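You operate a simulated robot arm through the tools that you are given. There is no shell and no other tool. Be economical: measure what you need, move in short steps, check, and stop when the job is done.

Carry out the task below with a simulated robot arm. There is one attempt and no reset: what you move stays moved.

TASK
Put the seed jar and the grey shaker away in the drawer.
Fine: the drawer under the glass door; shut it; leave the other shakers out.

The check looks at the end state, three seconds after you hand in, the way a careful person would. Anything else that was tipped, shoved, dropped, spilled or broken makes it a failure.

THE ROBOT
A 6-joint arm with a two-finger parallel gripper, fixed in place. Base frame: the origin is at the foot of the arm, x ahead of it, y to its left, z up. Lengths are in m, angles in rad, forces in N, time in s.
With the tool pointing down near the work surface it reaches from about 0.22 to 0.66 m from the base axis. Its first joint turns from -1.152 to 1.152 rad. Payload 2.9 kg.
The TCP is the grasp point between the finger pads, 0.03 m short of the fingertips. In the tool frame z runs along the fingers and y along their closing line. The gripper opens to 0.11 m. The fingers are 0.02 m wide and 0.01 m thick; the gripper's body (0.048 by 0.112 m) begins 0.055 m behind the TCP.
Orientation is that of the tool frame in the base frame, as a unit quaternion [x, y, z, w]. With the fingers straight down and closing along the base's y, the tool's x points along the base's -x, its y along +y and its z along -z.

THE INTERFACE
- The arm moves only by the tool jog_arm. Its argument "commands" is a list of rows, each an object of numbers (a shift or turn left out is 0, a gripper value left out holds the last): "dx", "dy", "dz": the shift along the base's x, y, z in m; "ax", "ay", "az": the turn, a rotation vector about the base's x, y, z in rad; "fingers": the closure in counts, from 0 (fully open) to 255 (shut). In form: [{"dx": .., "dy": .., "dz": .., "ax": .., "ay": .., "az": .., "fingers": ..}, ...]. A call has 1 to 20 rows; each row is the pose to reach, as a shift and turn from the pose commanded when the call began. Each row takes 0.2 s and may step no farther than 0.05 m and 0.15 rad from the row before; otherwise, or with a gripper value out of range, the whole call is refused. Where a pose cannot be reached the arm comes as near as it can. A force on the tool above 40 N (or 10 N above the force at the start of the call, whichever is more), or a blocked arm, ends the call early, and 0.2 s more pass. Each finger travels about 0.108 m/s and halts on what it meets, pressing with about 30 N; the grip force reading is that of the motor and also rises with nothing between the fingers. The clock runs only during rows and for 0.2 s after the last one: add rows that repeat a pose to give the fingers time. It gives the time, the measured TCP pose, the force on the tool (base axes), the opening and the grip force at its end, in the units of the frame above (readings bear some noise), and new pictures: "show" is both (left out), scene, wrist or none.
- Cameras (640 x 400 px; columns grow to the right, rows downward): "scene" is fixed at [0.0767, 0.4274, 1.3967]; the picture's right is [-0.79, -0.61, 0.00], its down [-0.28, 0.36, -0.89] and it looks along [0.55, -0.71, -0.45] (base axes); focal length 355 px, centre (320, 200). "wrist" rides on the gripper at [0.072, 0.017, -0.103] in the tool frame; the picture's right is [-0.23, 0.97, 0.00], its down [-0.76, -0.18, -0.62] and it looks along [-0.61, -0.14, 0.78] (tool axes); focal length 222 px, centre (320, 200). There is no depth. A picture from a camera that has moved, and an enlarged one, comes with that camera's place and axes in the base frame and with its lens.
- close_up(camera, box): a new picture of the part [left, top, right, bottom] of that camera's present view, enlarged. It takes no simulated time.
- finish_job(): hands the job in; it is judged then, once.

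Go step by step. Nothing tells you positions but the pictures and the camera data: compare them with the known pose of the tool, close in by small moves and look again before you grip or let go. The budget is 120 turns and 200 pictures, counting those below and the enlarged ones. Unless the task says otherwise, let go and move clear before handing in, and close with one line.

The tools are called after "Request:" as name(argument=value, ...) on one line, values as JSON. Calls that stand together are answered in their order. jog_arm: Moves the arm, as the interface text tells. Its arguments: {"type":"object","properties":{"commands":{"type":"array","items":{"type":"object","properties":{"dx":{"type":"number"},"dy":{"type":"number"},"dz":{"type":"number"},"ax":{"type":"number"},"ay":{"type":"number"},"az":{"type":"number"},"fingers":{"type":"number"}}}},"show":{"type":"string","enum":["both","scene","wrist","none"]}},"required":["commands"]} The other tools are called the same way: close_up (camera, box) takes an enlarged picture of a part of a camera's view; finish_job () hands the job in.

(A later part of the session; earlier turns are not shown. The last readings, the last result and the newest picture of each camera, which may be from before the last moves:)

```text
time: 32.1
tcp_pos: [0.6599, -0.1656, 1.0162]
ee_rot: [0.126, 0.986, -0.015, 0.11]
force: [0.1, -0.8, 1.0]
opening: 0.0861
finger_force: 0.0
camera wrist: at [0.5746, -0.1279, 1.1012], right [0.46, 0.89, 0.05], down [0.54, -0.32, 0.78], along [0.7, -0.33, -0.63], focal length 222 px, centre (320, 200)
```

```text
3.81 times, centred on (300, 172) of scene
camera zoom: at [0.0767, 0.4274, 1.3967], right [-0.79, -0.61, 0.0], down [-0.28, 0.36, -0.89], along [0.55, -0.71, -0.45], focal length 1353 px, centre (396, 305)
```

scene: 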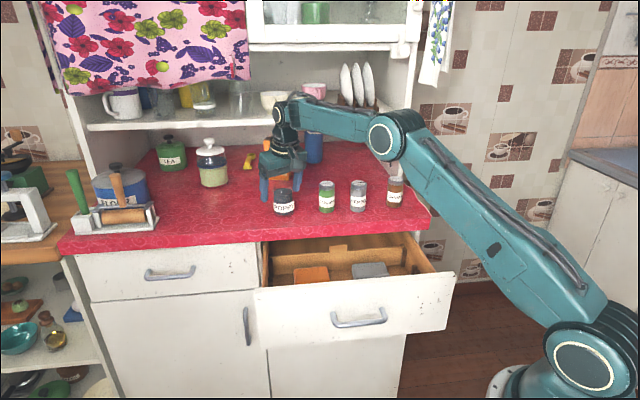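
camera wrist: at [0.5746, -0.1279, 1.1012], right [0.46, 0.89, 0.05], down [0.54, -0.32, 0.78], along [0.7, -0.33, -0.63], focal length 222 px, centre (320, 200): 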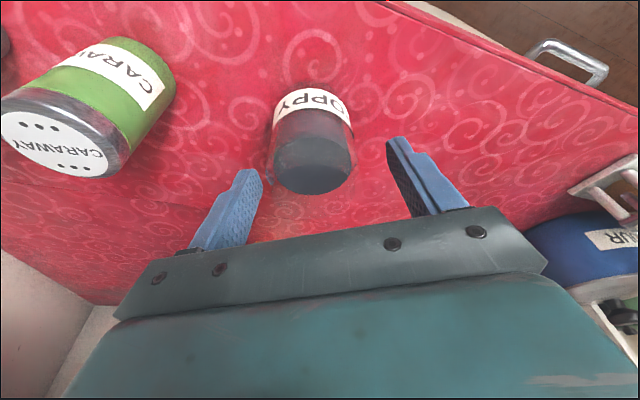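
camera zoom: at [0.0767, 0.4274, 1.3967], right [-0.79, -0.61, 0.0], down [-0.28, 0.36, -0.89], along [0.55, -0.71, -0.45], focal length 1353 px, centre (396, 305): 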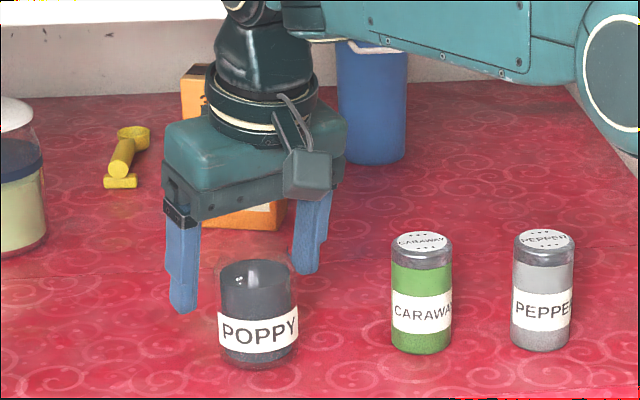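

Checking against the known fingertip position, the jar axis is near (0.658, -0.169) and well centred. I'll lower to grip height.

Request:
jog_arm(commands=[{"dx": -0.002, "dy": -0.003, "dz": -0.012}, {"dx": -0.002, "dy": -0.003, "dz": -0.024}, {"dx": -0.002, "dy": -0.003, "dz": -0.031}, {"dx": -0.002, "dy": -0.003, "dz": -0.031}])

Request:
close_up(camera="scene", box=[240, 120, 360, 225])

```text
time: 33.1
tcp_pos: [0.6603, -0.1695, 0.9844]
ee_rot: [0.127, 0.986, -0.015, 0.11]
force: [0.0, -0.6, -0.6]
opening: 0.0861
finger_force: 0.2
camera wrist: at [0.573, -0.1312, 1.0685], right [0.46, 0.89, 0.05], down [0.54, -0.32, 0.78], along [0.7, -0.33, -0.63], focal length 222 px, centre (320, 200)
```

scene: 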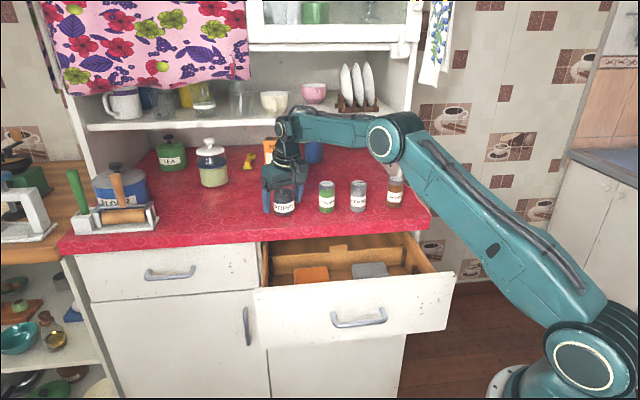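
wrist: 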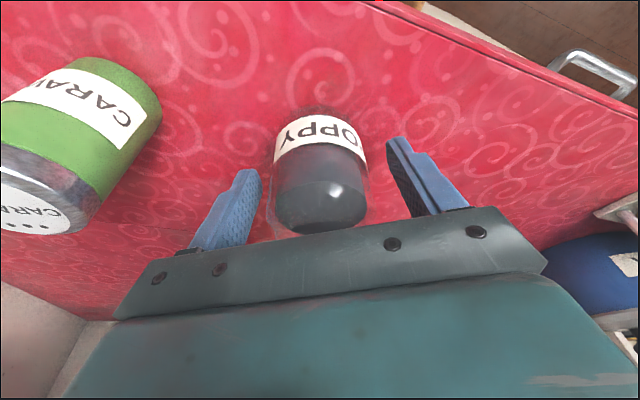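

```text
3.81 times, centred on (300, 172) of scene
camera zoom: at [0.0767, 0.4274, 1.3967], right [-0.79, -0.61, 0.0], down [-0.28, 0.36, -0.89], along [0.55, -0.71, -0.45], focal length 1353 px, centre (396, 305)
```

zoom: 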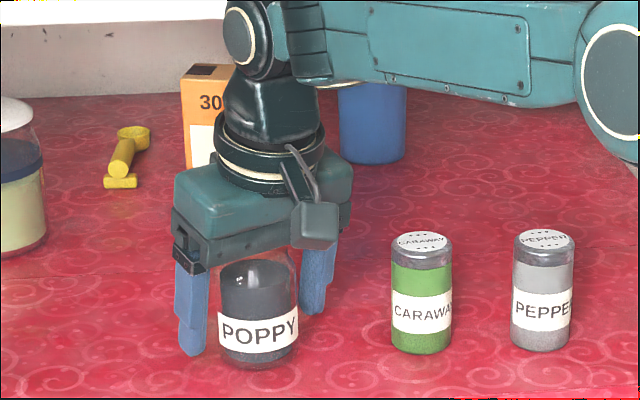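

The jar is centred between the pads with no contact. Closing now.

Request:
jog_arm(commands=[{"fingers": 90}, {"fingers": 110}, {"fingers": 140}, {"fingers": 140}])

Request:
close_up(camera="scene", box=[240, 120, 360, 225])

```text
time: 34.1
tcp_pos: [0.6593, -0.1715, 0.9828]
ee_rot: [0.126, 0.986, -0.015, 0.11]
force: [-0.2, 0.7, 0.5]
opening: 0.0595
finger_force: 30.0
camera wrist: at [0.573, -0.1312, 1.0687], right [0.46, 0.89, 0.05], down [0.54, -0.32, 0.78], along [0.7, -0.33, -0.63], focal length 222 px, centre (320, 200)
```

scene: 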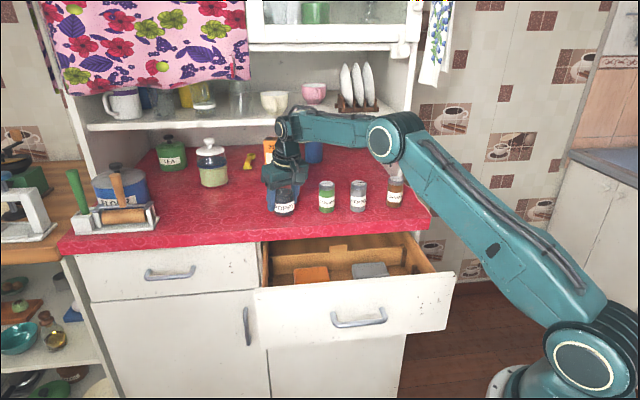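
wrist: 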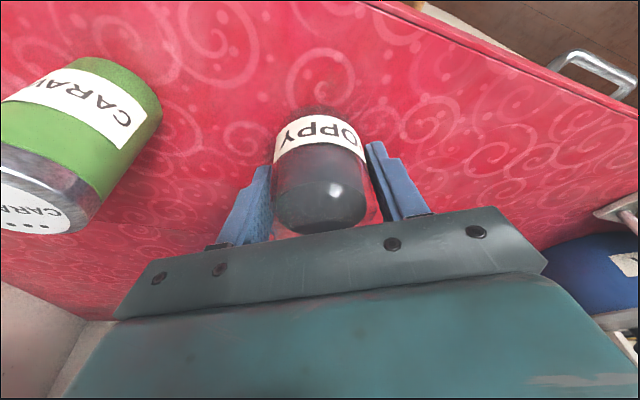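

```text
3.81 times, centred on (300, 172) of scene
camera zoom: at [0.0767, 0.4274, 1.3967], right [-0.79, -0.61, 0.0], down [-0.28, 0.36, -0.89], along [0.55, -0.71, -0.45], focal length 1353 px, centre (396, 305)
```

zoom: 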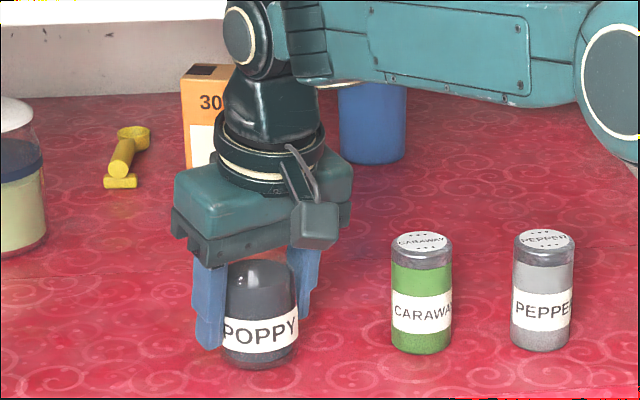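

The jar is held (30 N). I'll lift it straight up slowly.

Request:
jog_arm(commands=[{"dz": 0.008, "fingers": 150}, {"dz": 0.02, "fingers": 150}, {"dz": 0.035, "fingers": 150}, {"dz": 0.05, "fingers": 150}, {"dz": 0.065, "fingers": 150}, {"dz": 0.08, "fingers": 150}, {"dz": 0.095, "fingers": 150}, {"dz": 0.1, "fingers": 150}])

Request:
close_up(camera="scene", box=[240, 100, 360, 205])

```text
time: 35.9
tcp_pos: [0.6585, -0.1719, 1.0843]
ee_rot: [0.126, 0.986, -0.015, 0.108]
force: [0.2, 0.4, -1.9]
opening: 0.0596
finger_force: 29.8
camera wrist: at [0.5725, -0.1324, 1.1684], right [0.46, 0.89, 0.05], down [0.54, -0.32, 0.78], along [0.7, -0.33, -0.63], focal length 222 px, centre (320, 200)
```

scene: 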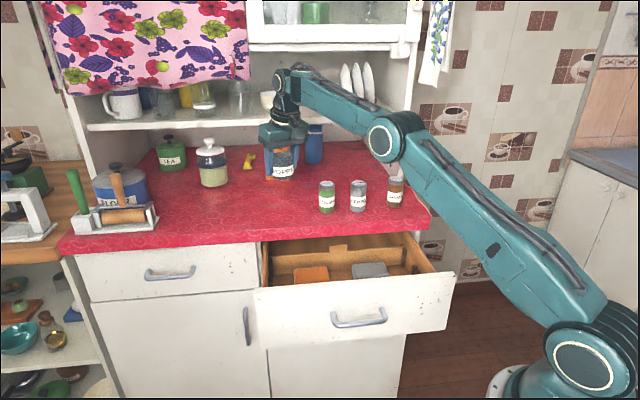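
wrist: 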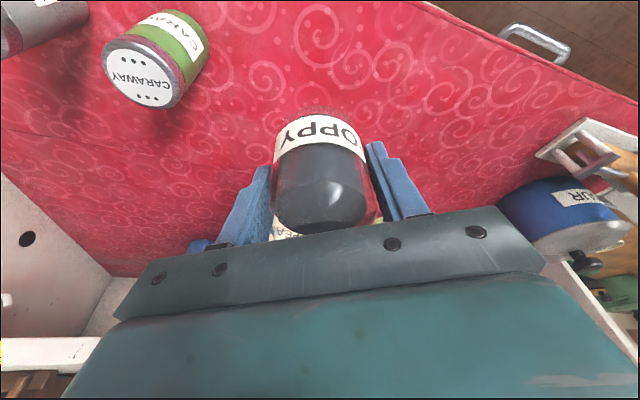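

```text
3.81 times, centred on (300, 152) of scene
camera zoom: at [0.0768, 0.4274, 1.3967], right [-0.79, -0.61, 0.0], down [-0.28, 0.36, -0.89], along [0.55, -0.71, -0.45], focal length 1353 px, centre (396, 381)
```

zoom: 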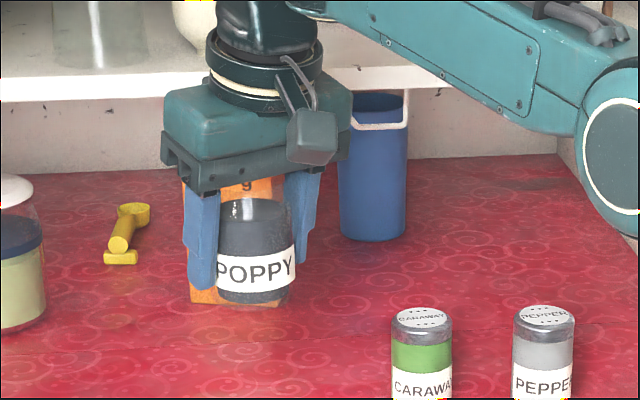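

The jar is up and upright. I'll carry it back over the open drawer, turning the gripper on the way.

Request:
jog_arm(commands=[{"dx": -0.01, "dy": 0.001}, {"dx": -0.03, "dy": 0.003}, {"dx": -0.05, "dy": 0.006, "az": 0.05}, {"dx": -0.07, "dy": 0.009, "az": 0.15}, {"dx": -0.09, "dy": 0.012, "az": 0.26}, {"dx": -0.11, "dy": 0.015, "az": 0.37}, {"dx": -0.13, "dy": 0.018, "az": 0.48}, {"dx": -0.15, "dy": 0.02, "az": 0.59}, {"dx": -0.17, "dy": 0.022, "az": 0.7}, {"dx": -0.19, "dy": 0.024, "az": 0.81}, {"dx": -0.205, "dy": 0.026, "az": 0.91}, {"dx": -0.214, "dy": 0.027, "az": 0.99}, {"dx": -0.217, "dy": 0.027, "az": 1.04}, {"dx": -0.217, "dy": 0.027, "az": 1.04}])

Request:
close_up(camera="scene", box=[240, 160, 460, 320])

```text
time: 38.9
tcp_pos: [0.4427, -0.1459, 1.0867]
ee_rot: [-0.38, 0.918, 0.042, 0.103]
force: [0.2, -0.2, -1.8]
opening: 0.0593
finger_force: 30.0
camera wrist: at [0.3643, -0.2004, 1.1701], right [-0.53, 0.85, 0.05], down [0.55, 0.3, 0.78], along [0.64, 0.44, -0.63], focal length 222 px, centre (320, 200)
```

scene: 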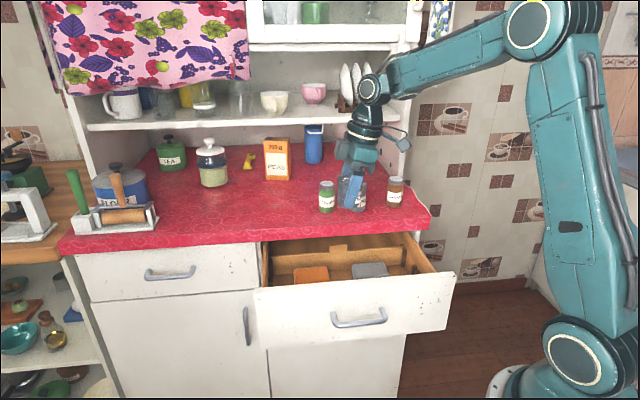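
wrist: 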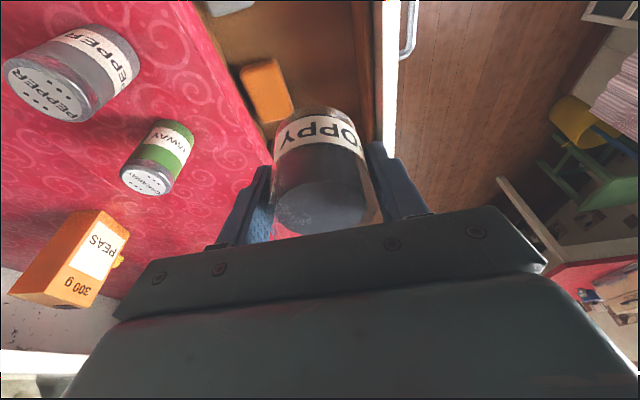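

```text
2.50 times, centred on (350, 240) of scene
camera zoom: at [0.0768, 0.4274, 1.3967], right [-0.79, -0.61, 0.0], down [-0.28, 0.36, -0.89], along [0.55, -0.71, -0.45], focal length 888 px, centre (245, 100)
```

zoom: 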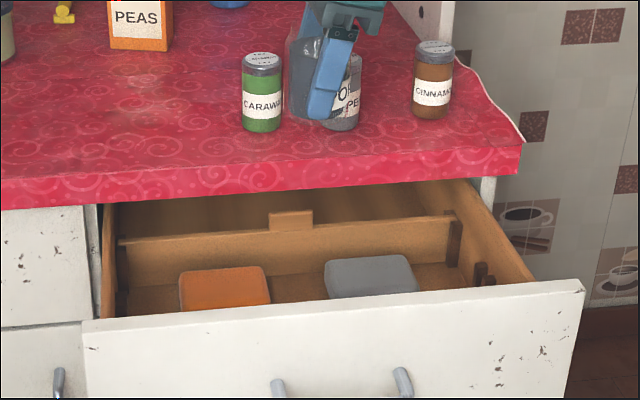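

The orange box spans a ≈ 0.22–0.29 and the grey ends at a ≈ 0.17 (a is the distance along the front). I'll lower the jar at a ≈ 0.195, just ahead of the boxes, pausing midway to check.

Request:
jog_arm(commands=[{"dx": -0.0127, "dy": -0.008}, {"dx": -0.0127, "dy": -0.008, "dz": -0.02}, {"dx": -0.0127, "dy": -0.008, "dz": -0.045}, {"dx": -0.0127, "dy": -0.008, "dz": -0.07}, {"dx": -0.0127, "dy": -0.008, "dz": -0.095}, {"dx": -0.0127, "dy": -0.008, "dz": -0.12}, {"dx": -0.0127, "dy": -0.008, "dz": -0.14}, {"dx": -0.0127, "dy": -0.008, "dz": -0.14}])

Request:
close_up(camera="scene", box=[240, 160, 460, 320])

```text
time: 40.7
tcp_pos: [0.4291, -0.1509, 0.9459]
ee_rot: [-0.38, 0.918, 0.041, 0.102]
force: [0.4, 0.0, -1.4]
opening: 0.0597
finger_force: 30.3
camera wrist: at [0.3504, -0.2055, 1.0297], right [-0.53, 0.85, 0.05], down [0.55, 0.3, 0.78], along [0.64, 0.44, -0.63], focal length 222 px, centre (320, 200)
```

scene: 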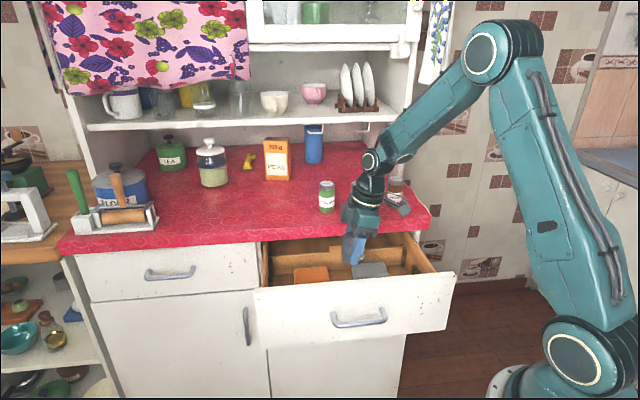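
wrist: 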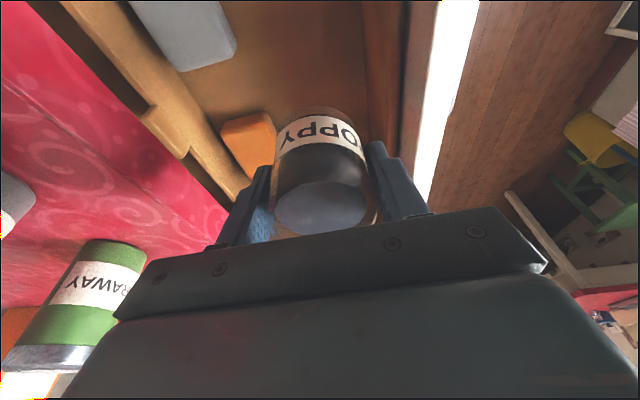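

```text
2.50 times, centred on (350, 240) of scene
camera zoom: at [0.0768, 0.4274, 1.3967], right [-0.79, -0.61, 0.0], down [-0.28, 0.36, -0.89], along [0.55, -0.71, -0.45], focal length 888 px, centre (245, 100)
```

zoom: 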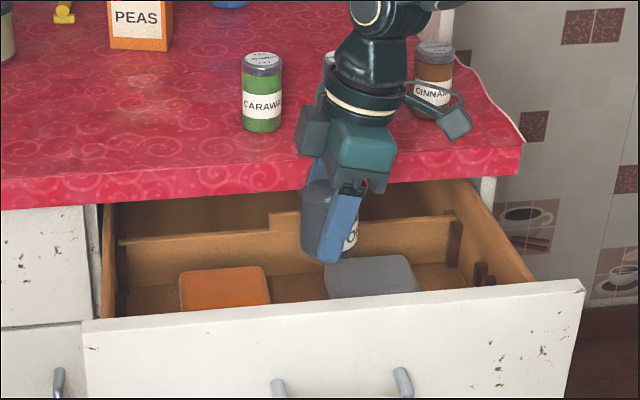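

Clearances look good. I'll shift 1 cm toward the gap's centre and continue down.

Request:
jog_arm(commands=[{"dx": -0.0085, "dy": -0.0095, "dz": -0.015}, {"dx": -0.0085, "dy": -0.0095, "dz": -0.035}, {"dx": -0.0085, "dy": -0.0095, "dz": -0.055}, {"dx": -0.0085, "dy": -0.0095, "dz": -0.075}, {"dx": -0.0085, "dy": -0.0095, "dz": -0.085}, {"dx": -0.0085, "dy": -0.0095, "dz": -0.085}])

Request:
close_up(camera="scene", box=[270, 190, 450, 310])

```text
time: 42.1
tcp_pos: [0.422, -0.1611, 0.8618]
ee_rot: [-0.381, 0.918, 0.041, 0.101]
force: [0.2, 0.1, -2.5]
opening: 0.0595
finger_force: 30.2
camera wrist: at [0.3427, -0.2159, 0.946], right [-0.53, 0.85, 0.05], down [0.55, 0.3, 0.78], along [0.64, 0.44, -0.63], focal length 222 px, centre (320, 200)
```

scene: 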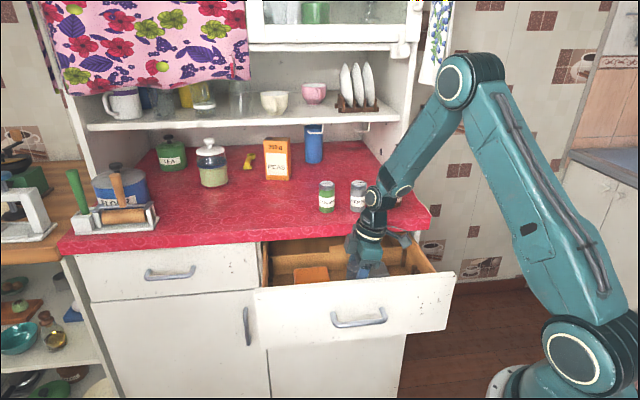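
wrist: 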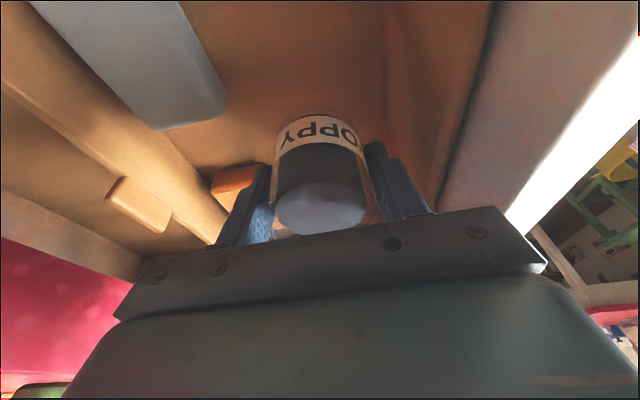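

```text
3.33 times, centred on (360, 250) of scene
camera zoom: at [0.0768, 0.4274, 1.3967], right [-0.79, -0.61, 0.0], down [-0.28, 0.36, -0.89], along [0.55, -0.71, -0.45], focal length 1184 px, centre (187, 33)
```

zoom: 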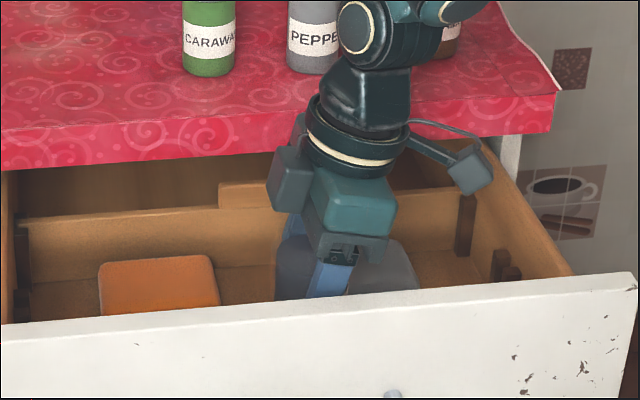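

Still clear. I'll lower gently towards the drawer floor, watching the force.

Request:
jog_arm(commands=[{"dz": -0.005}, {"dz": -0.01}, {"dz": -0.015}, {"dz": -0.02}, {"dz": -0.024}, {"dz": -0.024}], show="wrist")

```text
time: 43.5
tcp_pos: [0.4199, -0.1625, 0.8358]
ee_rot: [-0.38, 0.918, 0.042, 0.102]
force: [0.3, -0.1, -1.2]
opening: 0.0594
finger_force: 30.0
camera wrist: at [0.3427, -0.2169, 0.9204], right [-0.53, 0.85, 0.05], down [0.55, 0.3, 0.78], along [0.64, 0.44, -0.63], focal length 222 px, centre (320, 200)
```

wrist: 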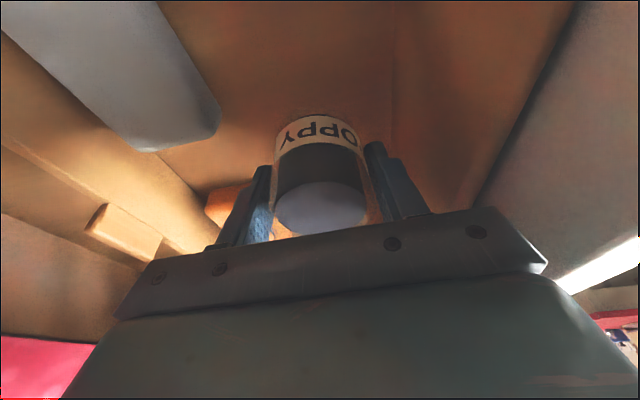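

Request:
jog_arm(commands=[{"dz": -0.003}, {"dz": -0.006}, {"dz": -0.009}, {"dz": -0.012}, {"dz": -0.012}], show="wrist")

```text
time: 44.7
tcp_pos: [0.4212, -0.1627, 0.8254]
ee_rot: [-0.38, 0.918, 0.041, 0.103]
force: [-0.2, -0.3, -1.3]
opening: 0.0595
finger_force: 29.7
camera wrist: at [0.3428, -0.2175, 0.9094], right [-0.53, 0.85, 0.05], down [0.55, 0.3, 0.78], along [0.64, 0.44, -0.63], focal length 222 px, centre (320, 200)
```

wrist: 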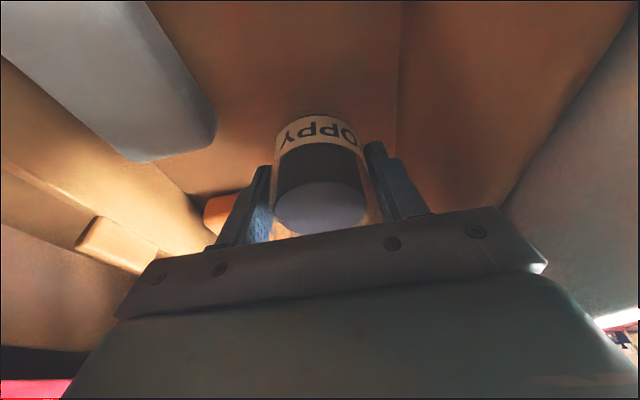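

Request:
jog_arm(commands=[{"dz": -0.003}, {"dz": -0.006}, {"dz": -0.009}, {"dz": -0.009}], show="wrist")

```text
time: 45.7
tcp_pos: [0.4201, -0.1608, 0.8153]
ee_rot: [-0.38, 0.918, 0.042, 0.103]
force: [-0.4, -0.1, -1.4]
opening: 0.0594
finger_force: 29.7
camera wrist: at [0.3425, -0.2161, 0.8992], right [-0.53, 0.85, 0.05], down [0.55, 0.3, 0.78], along [0.64, 0.44, -0.63], focal length 222 px, centre (320, 200)
```

wrist: 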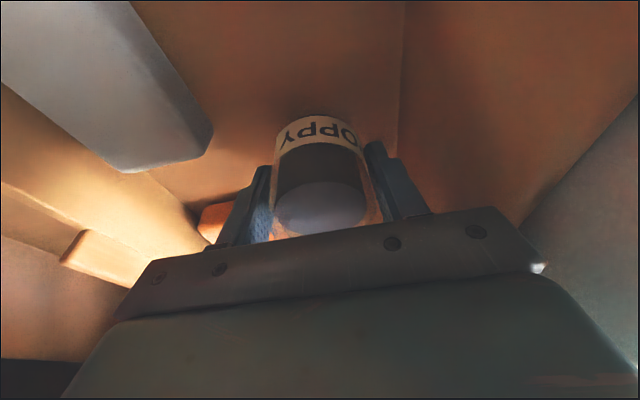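

No floor contact yet; I'll continue down in small steps and check the scene as well.

Request:
jog_arm(commands=[{"dz": -0.004}, {"dz": -0.008}, {"dz": -0.012}, {"dz": -0.015}, {"dz": -0.015}])

Request:
close_up(camera="scene", box=[270, 190, 450, 310])

```text
time: 46.9
tcp_pos: [0.4241, -0.1616, 0.8004]
ee_rot: [-0.38, 0.918, 0.039, 0.104]
force: [-1.6, 0.3, 24.3]
opening: 0.0596
finger_force: 29.9
camera wrist: at [0.3435, -0.2164, 0.8853], right [-0.53, 0.85, 0.04], down [0.55, 0.3, 0.78], along [0.64, 0.44, -0.63], focal length 222 px, centre (320, 200)
```

scene: 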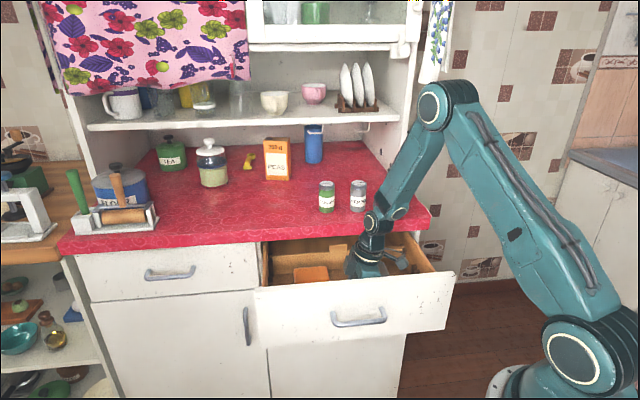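
wrist: 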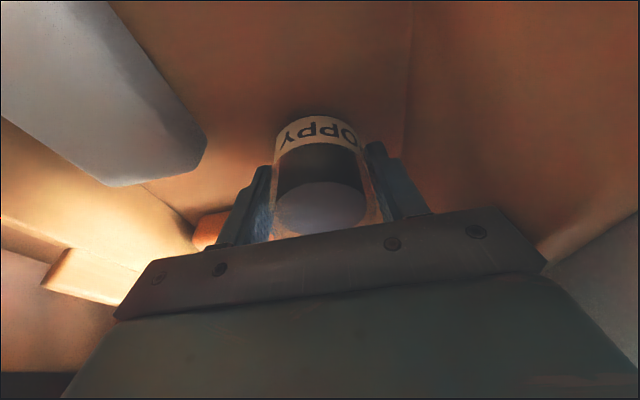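

```text
3.33 times, centred on (360, 250) of scene
camera zoom: at [0.0764, 0.4275, 1.3967], right [-0.79, -0.61, 0.0], down [-0.28, 0.36, -0.89], along [0.55, -0.71, -0.45], focal length 1184 px, centre (187, 33)
```

zoom: 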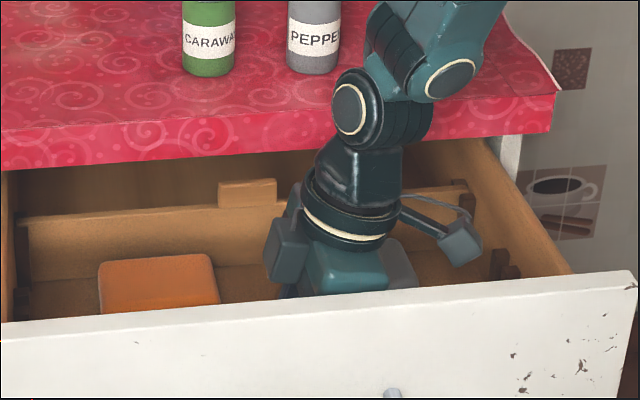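

Contact with the floor shows as 24 N upward. I'll relieve the pressure by a couple of millimetres, then see.

Request:
jog_arm(commands=[{"dz": 0.002}, {"dz": 0.002}], show="none")

```text
time: 47.5
tcp_pos: [0.4209, -0.1605, 0.8023]
ee_rot: [-0.38, 0.918, 0.042, 0.103]
force: [3.7, 2.3, 9.7]
opening: 0.0599
finger_force: 30.0
```

Now I'll open the fingers just enough to free the jar.

Request:
jog_arm(commands=[{"fingers": 125, "dz": 0.001}, {"fingers": 110, "dz": 0.001}, {"fingers": 92, "dz": 0.001}, {"fingers": 85, "dz": 0.001}, {"fingers": 85, "dz": 0.001}], show="wrist")

```text
time: 48.7
tcp_pos: [0.4207, -0.1618, 0.8018]
ee_rot: [-0.381, 0.918, 0.041, 0.102]
force: [0.0, 0.7, 0.4]
opening: 0.0734
finger_force: 0.1
camera wrist: at [0.342, -0.2165, 0.8869], right [-0.53, 0.85, 0.05], down [0.55, 0.3, 0.78], along [0.64, 0.44, -0.63], focal length 222 px, centre (320, 200)
```

wrist: 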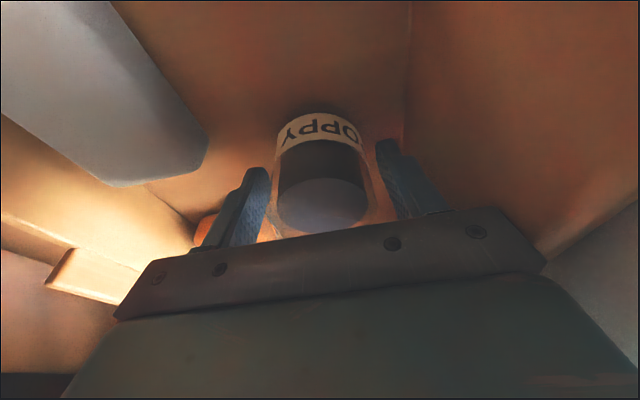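

The jar stands free. I'll withdraw straight up.

Request:
jog_arm(commands=[{"dz": 0.01}, {"dz": 0.025}, {"dz": 0.05}, {"dz": 0.08}, {"dz": 0.12}, {"dz": 0.16}, {"dz": 0.2}, {"dz": 0.24}, {"dz": 0.27}])

Request:
close_up(camera="scene", box=[240, 160, 460, 320])

```text
time: 50.7
tcp_pos: [0.4189, -0.1596, 1.075]
ee_rot: [-0.379, 0.919, 0.04, 0.101]
force: [-0.4, -0.5, 0.6]
opening: 0.0733
finger_force: 0.0
camera wrist: at [0.34, -0.2153, 1.1597], right [-0.53, 0.85, 0.05], down [0.55, 0.3, 0.78], along [0.64, 0.44, -0.63], focal length 222 px, centre (320, 200)
```

scene: 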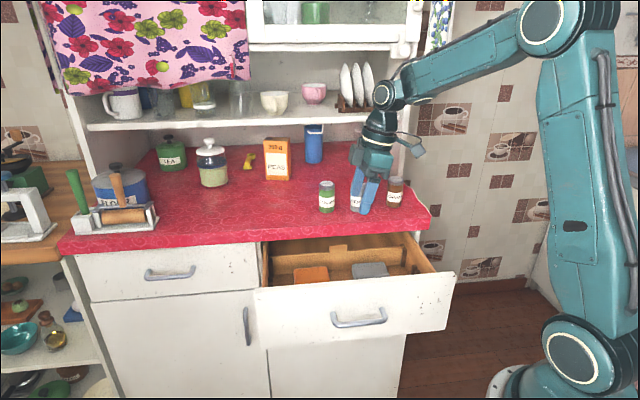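
wrist: 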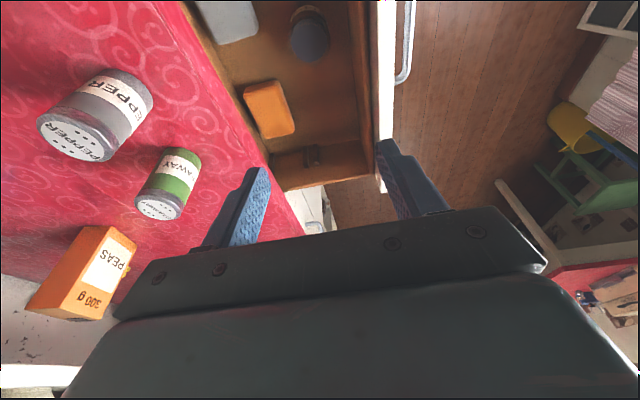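

```text
2.50 times, centred on (350, 240) of scene
camera zoom: at [0.0767, 0.4274, 1.3967], right [-0.79, -0.61, 0.0], down [-0.28, 0.36, -0.89], along [0.55, -0.71, -0.45], focal length 888 px, centre (245, 100)
```

zoom: 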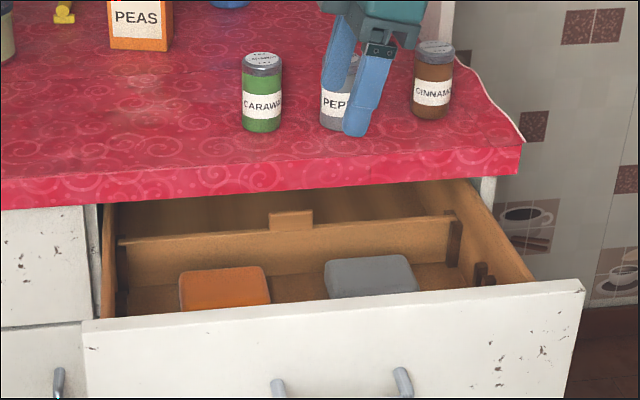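

The POPPY jar stands upright in the drawer. Next I'll straighten the tool and move above the PEPPER shaker.

Request:
jog_arm(commands=[{"ax": -0.075, "ay": 0.078, "dz": 0.02}, {"ax": -0.15, "ay": 0.155, "dz": 0.035}, {"ax": -0.15, "ay": 0.155, "dx": 0.02, "dy": -0.03, "dz": 0.035}, {"ax": -0.15, "ay": 0.155, "dx": 0.04, "dy": -0.06, "dz": 0.035}, {"ax": -0.15, "ay": 0.155, "dx": 0.06, "dy": -0.09, "dz": 0.035}, {"ax": -0.15, "ay": 0.155, "dx": 0.08, "dy": -0.12, "dz": 0.035}, {"ax": -0.15, "ay": 0.155, "dx": 0.097, "dy": -0.15, "dz": 0.03}, {"ax": -0.15, "ay": 0.155, "dx": 0.097, "dy": -0.15, "dz": 0.02}, {"ax": -0.15, "ay": 0.155, "dx": 0.097, "dy": -0.15, "dz": 0.02}])

Request:
close_up(camera="scene", box=[280, 110, 440, 230])

```text
time: 52.7
tcp_pos: [0.5167, -0.3128, 1.0945]
ee_rot: [-0.382, 0.924, 0.002, 0.003]
force: [-0.3, -0.3, -0.3]
opening: 0.0736
finger_force: 0.1
camera wrist: at [0.4535, -0.353, 1.1964], right [-0.53, 0.85, 0.0], down [0.66, 0.41, 0.63], along [0.53, 0.33, -0.78], focal length 222 px, centre (320, 200)
```

scene: 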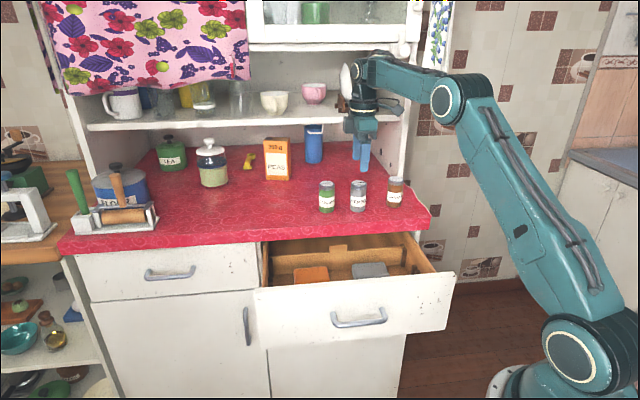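
wrist: 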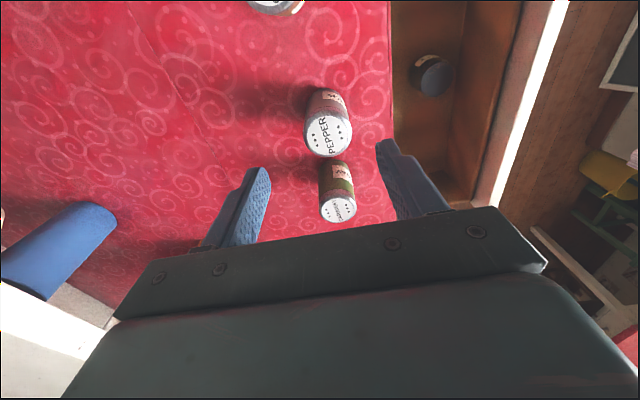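

```text
3.33 times, centred on (360, 170) of scene
camera zoom: at [0.0768, 0.4274, 1.3967], right [-0.79, -0.61, 0.0], down [-0.28, 0.36, -0.89], along [0.55, -0.71, -0.45], focal length 1184 px, centre (187, 300)
```

zoom: 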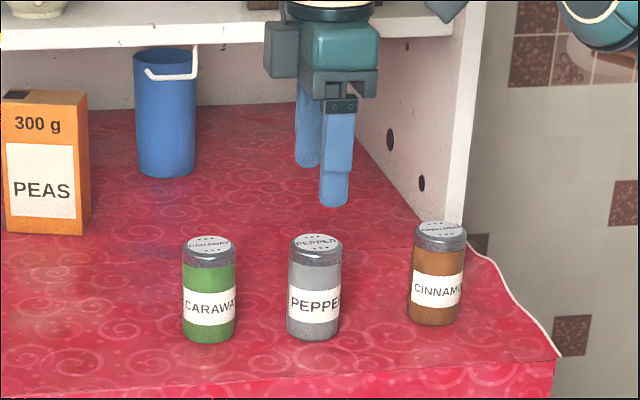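

The PEPPER shaker's axis computes to (0.514, -0.307). I'll centre on it and lower until the tips are at lid height.

Request:
jog_arm(commands=[{"dx": -0.0027, "dy": 0.0058}, {"dx": -0.0027, "dy": 0.0058, "dz": -0.02}, {"dx": -0.0027, "dy": 0.0058, "dz": -0.04}, {"dx": -0.0027, "dy": 0.0058, "dz": -0.055}, {"dx": -0.0027, "dy": 0.0058, "dz": -0.055}])

Request:
close_up(camera="scene", box=[300, 130, 420, 220])

```text
time: 53.9
tcp_pos: [0.5153, -0.3086, 1.0375]
ee_rot: [-0.381, 0.924, 0.001, 0.003]
force: [0.5, -0.3, 0.5]
opening: 0.0735
finger_force: 0.0
camera wrist: at [0.452, -0.3492, 1.1405], right [-0.53, 0.85, 0.0], down [0.66, 0.41, 0.63], along [0.53, 0.33, -0.78], focal length 222 px, centre (320, 200)
```

scene: 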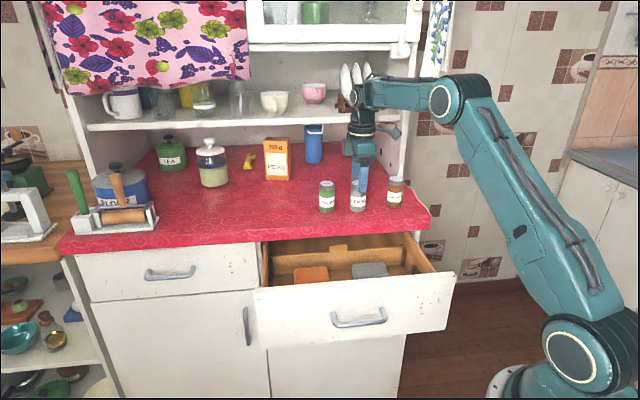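
wrist: 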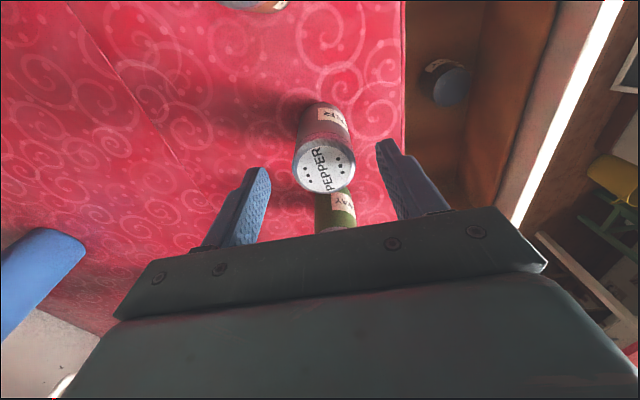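

```text
4.44 times, centred on (360, 175) of scene
camera zoom: at [0.0767, 0.4274, 1.3967], right [-0.79, -0.61, 0.0], down [-0.28, 0.36, -0.89], along [0.55, -0.71, -0.45], focal length 1578 px, centre (142, 311)
```

zoom: 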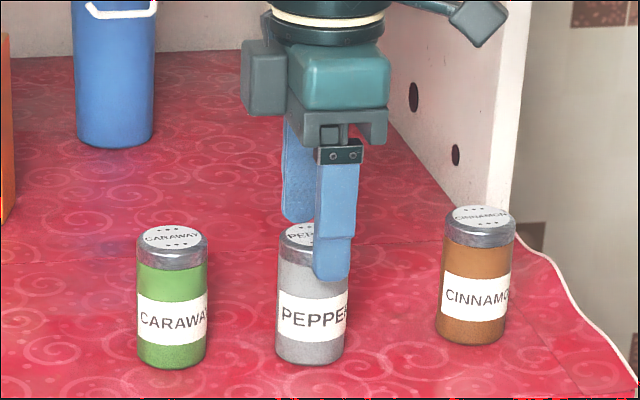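

Aligned. I'll lower to grip height (base + 5 cm), then close.

Request:
jog_arm(commands=[{"dx": -0.002, "dy": 0.0015, "dz": -0.015}, {"dx": -0.002, "dy": 0.0015, "dz": -0.03}, {"dx": -0.002, "dy": 0.0015, "dz": -0.046}, {"dx": -0.002, "dy": 0.0015, "dz": -0.046}])

```text
time: 54.9
tcp_pos: [0.5137, -0.3045, 0.9929]
ee_rot: [-0.382, 0.924, 0.002, 0.002]
force: [-0.4, 0.8, -0.6]
opening: 0.0734
finger_force: 0.0
camera wrist: at [0.4499, -0.3452, 1.095], right [-0.53, 0.85, 0.0], down [0.66, 0.41, 0.63], along [0.53, 0.33, -0.78], focal length 222 px, centre (320, 200)
```

scene: 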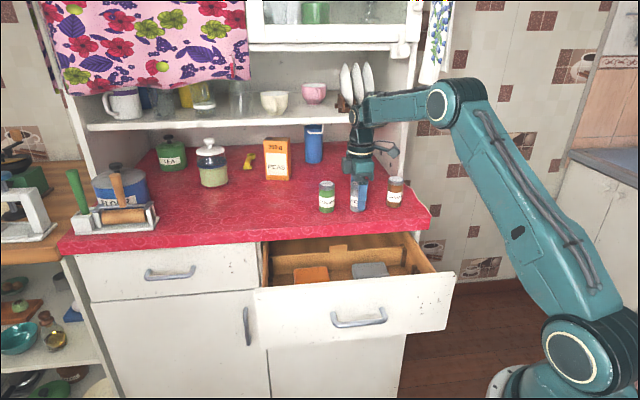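
wrist: 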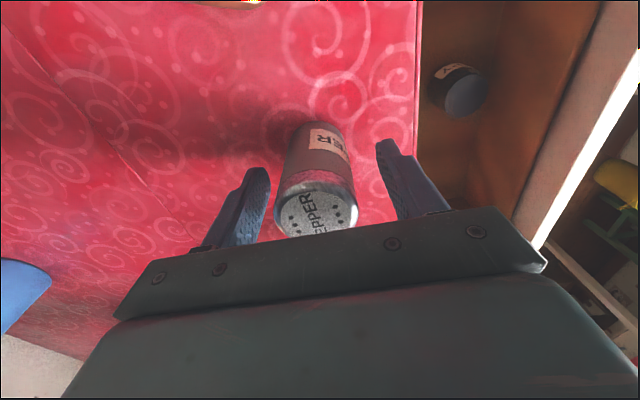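

Request:
jog_arm(commands=[{"fingers": 115}, {"fingers": 140}, {"fingers": 170}, {"fingers": 180}, {"fingers": 180}], show="wrist")

```text
time: 56.1
tcp_pos: [0.5126, -0.3046, 0.992]
ee_rot: [-0.382, 0.924, 0.002, 0.002]
force: [-0.5, 0.7, 2.2]
opening: 0.041
finger_force: 30.0
camera wrist: at [0.4499, -0.3452, 1.0955], right [-0.53, 0.85, 0.0], down [0.66, 0.41, 0.63], along [0.53, 0.33, -0.78], focal length 222 px, centre (320, 200)
```

wrist: 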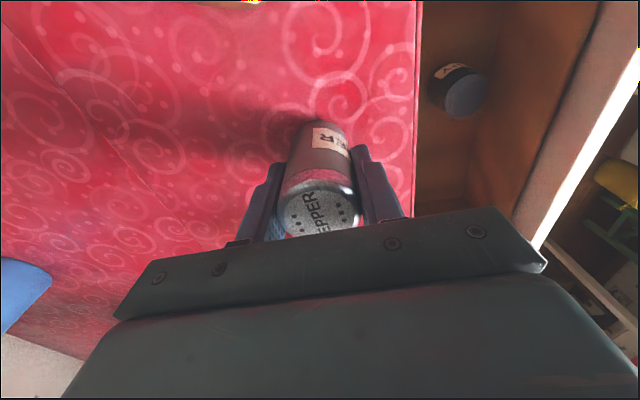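

The shaker is held. I'll lift it and carry it over the drawer, left of the jar.

Request:
jog_arm(commands=[{"dz": 0.01}, {"dz": 0.03}, {"dz": 0.055}, {"dz": 0.08}, {"dz": 0.1}, {"dz": 0.1, "dx": -0.004, "dy": 0.02}, {"dz": 0.1, "dx": -0.009, "dy": 0.05}, {"dz": 0.1, "dx": -0.015, "dy": 0.08}, {"dz": 0.1, "dx": -0.021, "dy": 0.11}, {"dz": 0.1, "dx": -0.027, "dy": 0.14}, {"dz": 0.1, "dx": -0.032, "dy": 0.17}, {"dz": 0.1, "dx": -0.036, "dy": 0.19}, {"dz": 0.1, "dx": -0.037, "dy": 0.199}, {"dz": 0.1, "dx": -0.037, "dy": 0.199}])

Request:
close_up(camera="scene", box=[240, 160, 460, 320])

```text
time: 59.1
tcp_pos: [0.4769, -0.1062, 1.0901]
ee_rot: [-0.382, 0.924, 0.001, 0.002]
force: [0.5, -0.4, -0.3]
opening: 0.0412
finger_force: 29.9
camera wrist: at [0.4127, -0.1466, 1.1929], right [-0.53, 0.85, 0.0], down [0.66, 0.41, 0.63], along [0.53, 0.33, -0.78], focal length 222 px, centre (320, 200)
```

scene: 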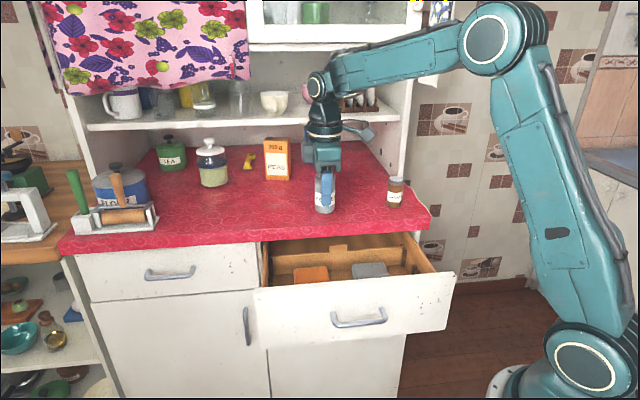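
wrist: 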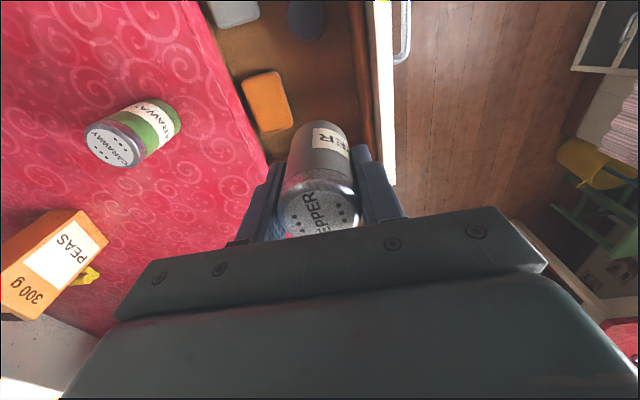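

```text
2.50 times, centred on (350, 240) of scene
camera zoom: at [0.0767, 0.4274, 1.3967], right [-0.79, -0.61, 0.0], down [-0.28, 0.36, -0.89], along [0.55, -0.71, -0.45], focal length 888 px, centre (245, 100)
```

zoom: 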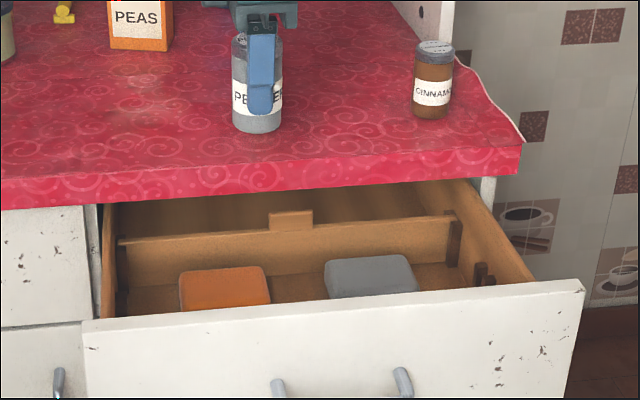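

Position is n ≈ -0.412, a ≈ 0.262, as planned. I'll lower part-way and check clearances to the jar, box and panel.

Request:
jog_arm(commands=[{"dz": -0.025}, {"dz": -0.05}, {"dz": -0.075}, {"dz": -0.1}, {"dz": -0.125}, {"dz": -0.15}, {"dz": -0.17}, {"dz": -0.17}])

Request:
close_up(camera="scene", box=[240, 160, 460, 320])

```text
time: 60.9
tcp_pos: [0.4764, -0.1054, 0.923]
ee_rot: [-0.381, 0.925, 0.002, 0.002]
force: [-0.1, -0.1, -0.6]
opening: 0.0409
finger_force: 30.0
camera wrist: at [0.4128, -0.1466, 1.0264], right [-0.53, 0.85, 0.0], down [0.66, 0.41, 0.63], along [0.53, 0.33, -0.78], focal length 222 px, centre (320, 200)
```

scene: 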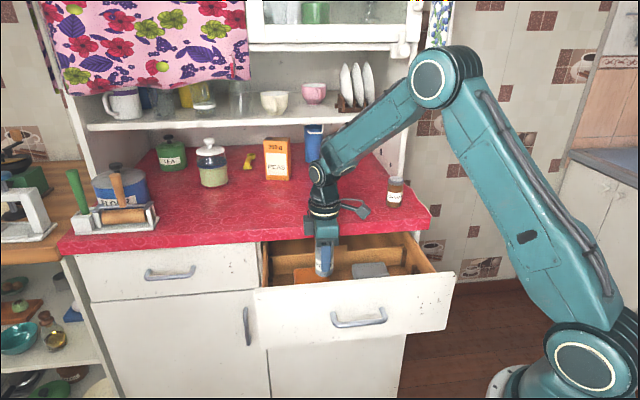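
wrist: 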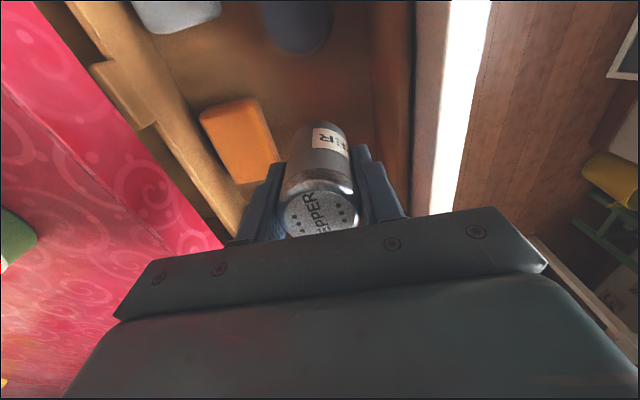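

```text
2.50 times, centred on (350, 240) of scene
camera zoom: at [0.0768, 0.4274, 1.3967], right [-0.79, -0.61, 0.0], down [-0.28, 0.36, -0.89], along [0.55, -0.71, -0.45], focal length 888 px, centre (245, 100)
```

zoom: 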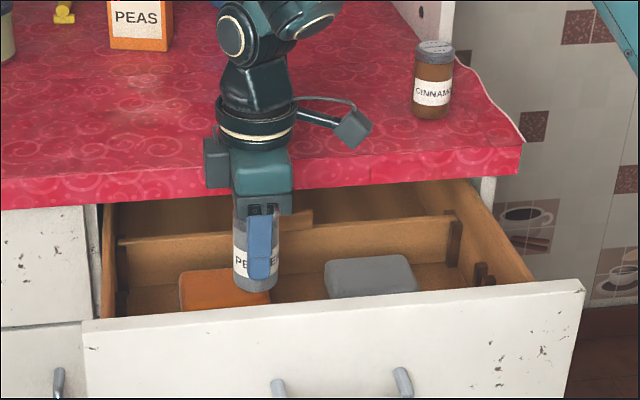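

Good clearance all round. Continuing down to just above the floor.

Request:
jog_arm(commands=[{"dz": -0.02}, {"dz": -0.04}, {"dz": -0.06}, {"dz": -0.08}, {"dz": -0.095}, {"dz": -0.101}, {"dz": -0.101}])

Request:
close_up(camera="scene", box=[240, 160, 460, 320])

```text
time: 62.5
tcp_pos: [0.4765, -0.1076, 0.8217]
ee_rot: [-0.382, 0.924, 0.001, 0.002]
force: [-0.1, 0.4, -0.8]
opening: 0.0409
finger_force: 29.6
camera wrist: at [0.413, -0.1474, 0.924], right [-0.53, 0.85, 0.0], down [0.66, 0.41, 0.63], along [0.53, 0.33, -0.78], focal length 222 px, centre (320, 200)
```

scene: 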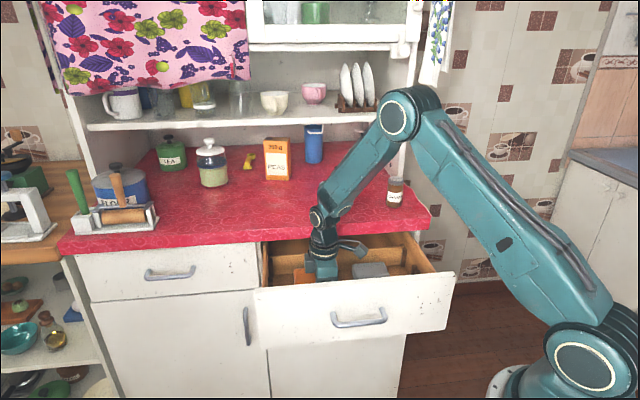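
wrist: 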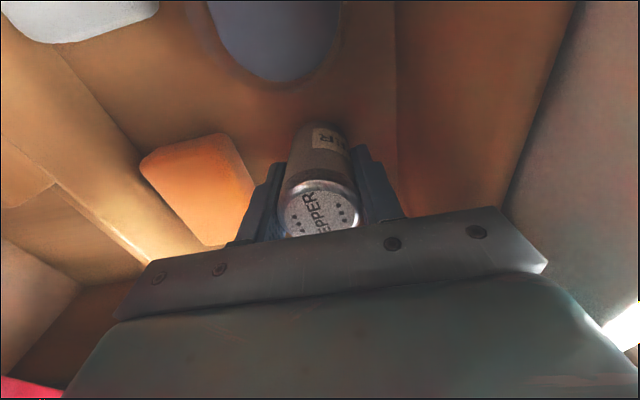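

```text
2.50 times, centred on (350, 240) of scene
camera zoom: at [0.0768, 0.4274, 1.3967], right [-0.79, -0.61, 0.0], down [-0.28, 0.36, -0.89], along [0.55, -0.71, -0.45], focal length 888 px, centre (245, 100)
```

zoom: 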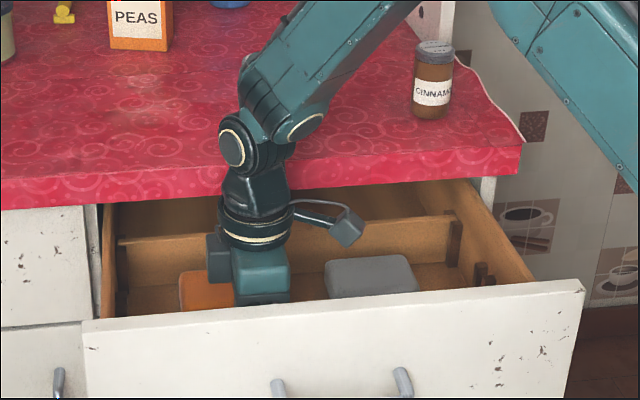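

Last centimetre down in small steps.

Request:
jog_arm(commands=[{"dz": -0.003}, {"dz": -0.006}, {"dz": -0.009}, {"dz": -0.011}, {"dz": -0.011}], show="none")

```text
time: 63.7
tcp_pos: [0.4752, -0.1064, 0.8085]
ee_rot: [-0.381, 0.924, 0.002, 0.002]
force: [0.3, 0.6, 0.0]
opening: 0.0409
finger_force: 30.5
```

Request:
jog_arm(commands=[{"dz": -0.002}, {"dz": -0.004}, {"dz": -0.006}, {"dz": -0.006}], show="wrist")

```text
time: 64.7
tcp_pos: [0.4781, -0.1053, 0.8049]
ee_rot: [-0.383, 0.924, 0.001, 0.004]
force: [2.3, -0.2, 26.3]
opening: 0.0412
finger_force: 30.2
camera wrist: at [0.4127, -0.1463, 0.907], right [-0.53, 0.85, 0.0], down [0.66, 0.41, 0.63], along [0.53, 0.33, -0.78], focal length 222 px, centre (320, 200)
```

wrist: 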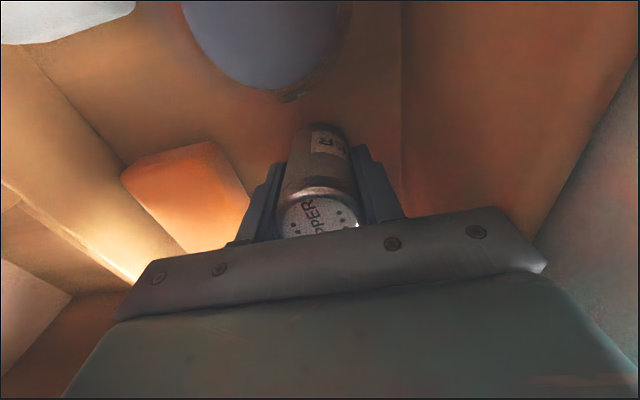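

The shaker is on the floor. I'll relieve the pressure and open.

Request:
jog_arm(commands=[{"dz": 0.002}, {"dz": 0.003}, {"dz": 0.003, "fingers": 160}, {"dz": 0.003, "fingers": 140}, {"dz": 0.003, "fingers": 115}, {"dz": 0.003, "fingers": 110}, {"dz": 0.003, "fingers": 110}], show="wrist")

```text
time: 66.3
tcp_pos: [0.4751, -0.1061, 0.8064]
ee_rot: [-0.382, 0.924, 0.002, 0.002]
force: [-0.3, -0.3, 0.1]
opening: 0.0625
finger_force: 0.0
camera wrist: at [0.4124, -0.1469, 0.9093], right [-0.53, 0.85, 0.0], down [0.66, 0.41, 0.63], along [0.53, 0.33, -0.78], focal length 222 px, centre (320, 200)
```

wrist: 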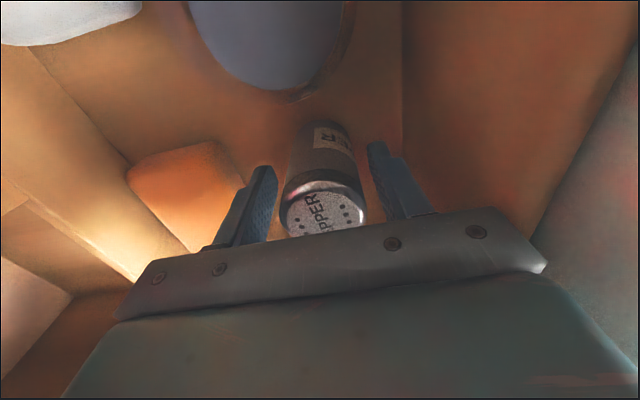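

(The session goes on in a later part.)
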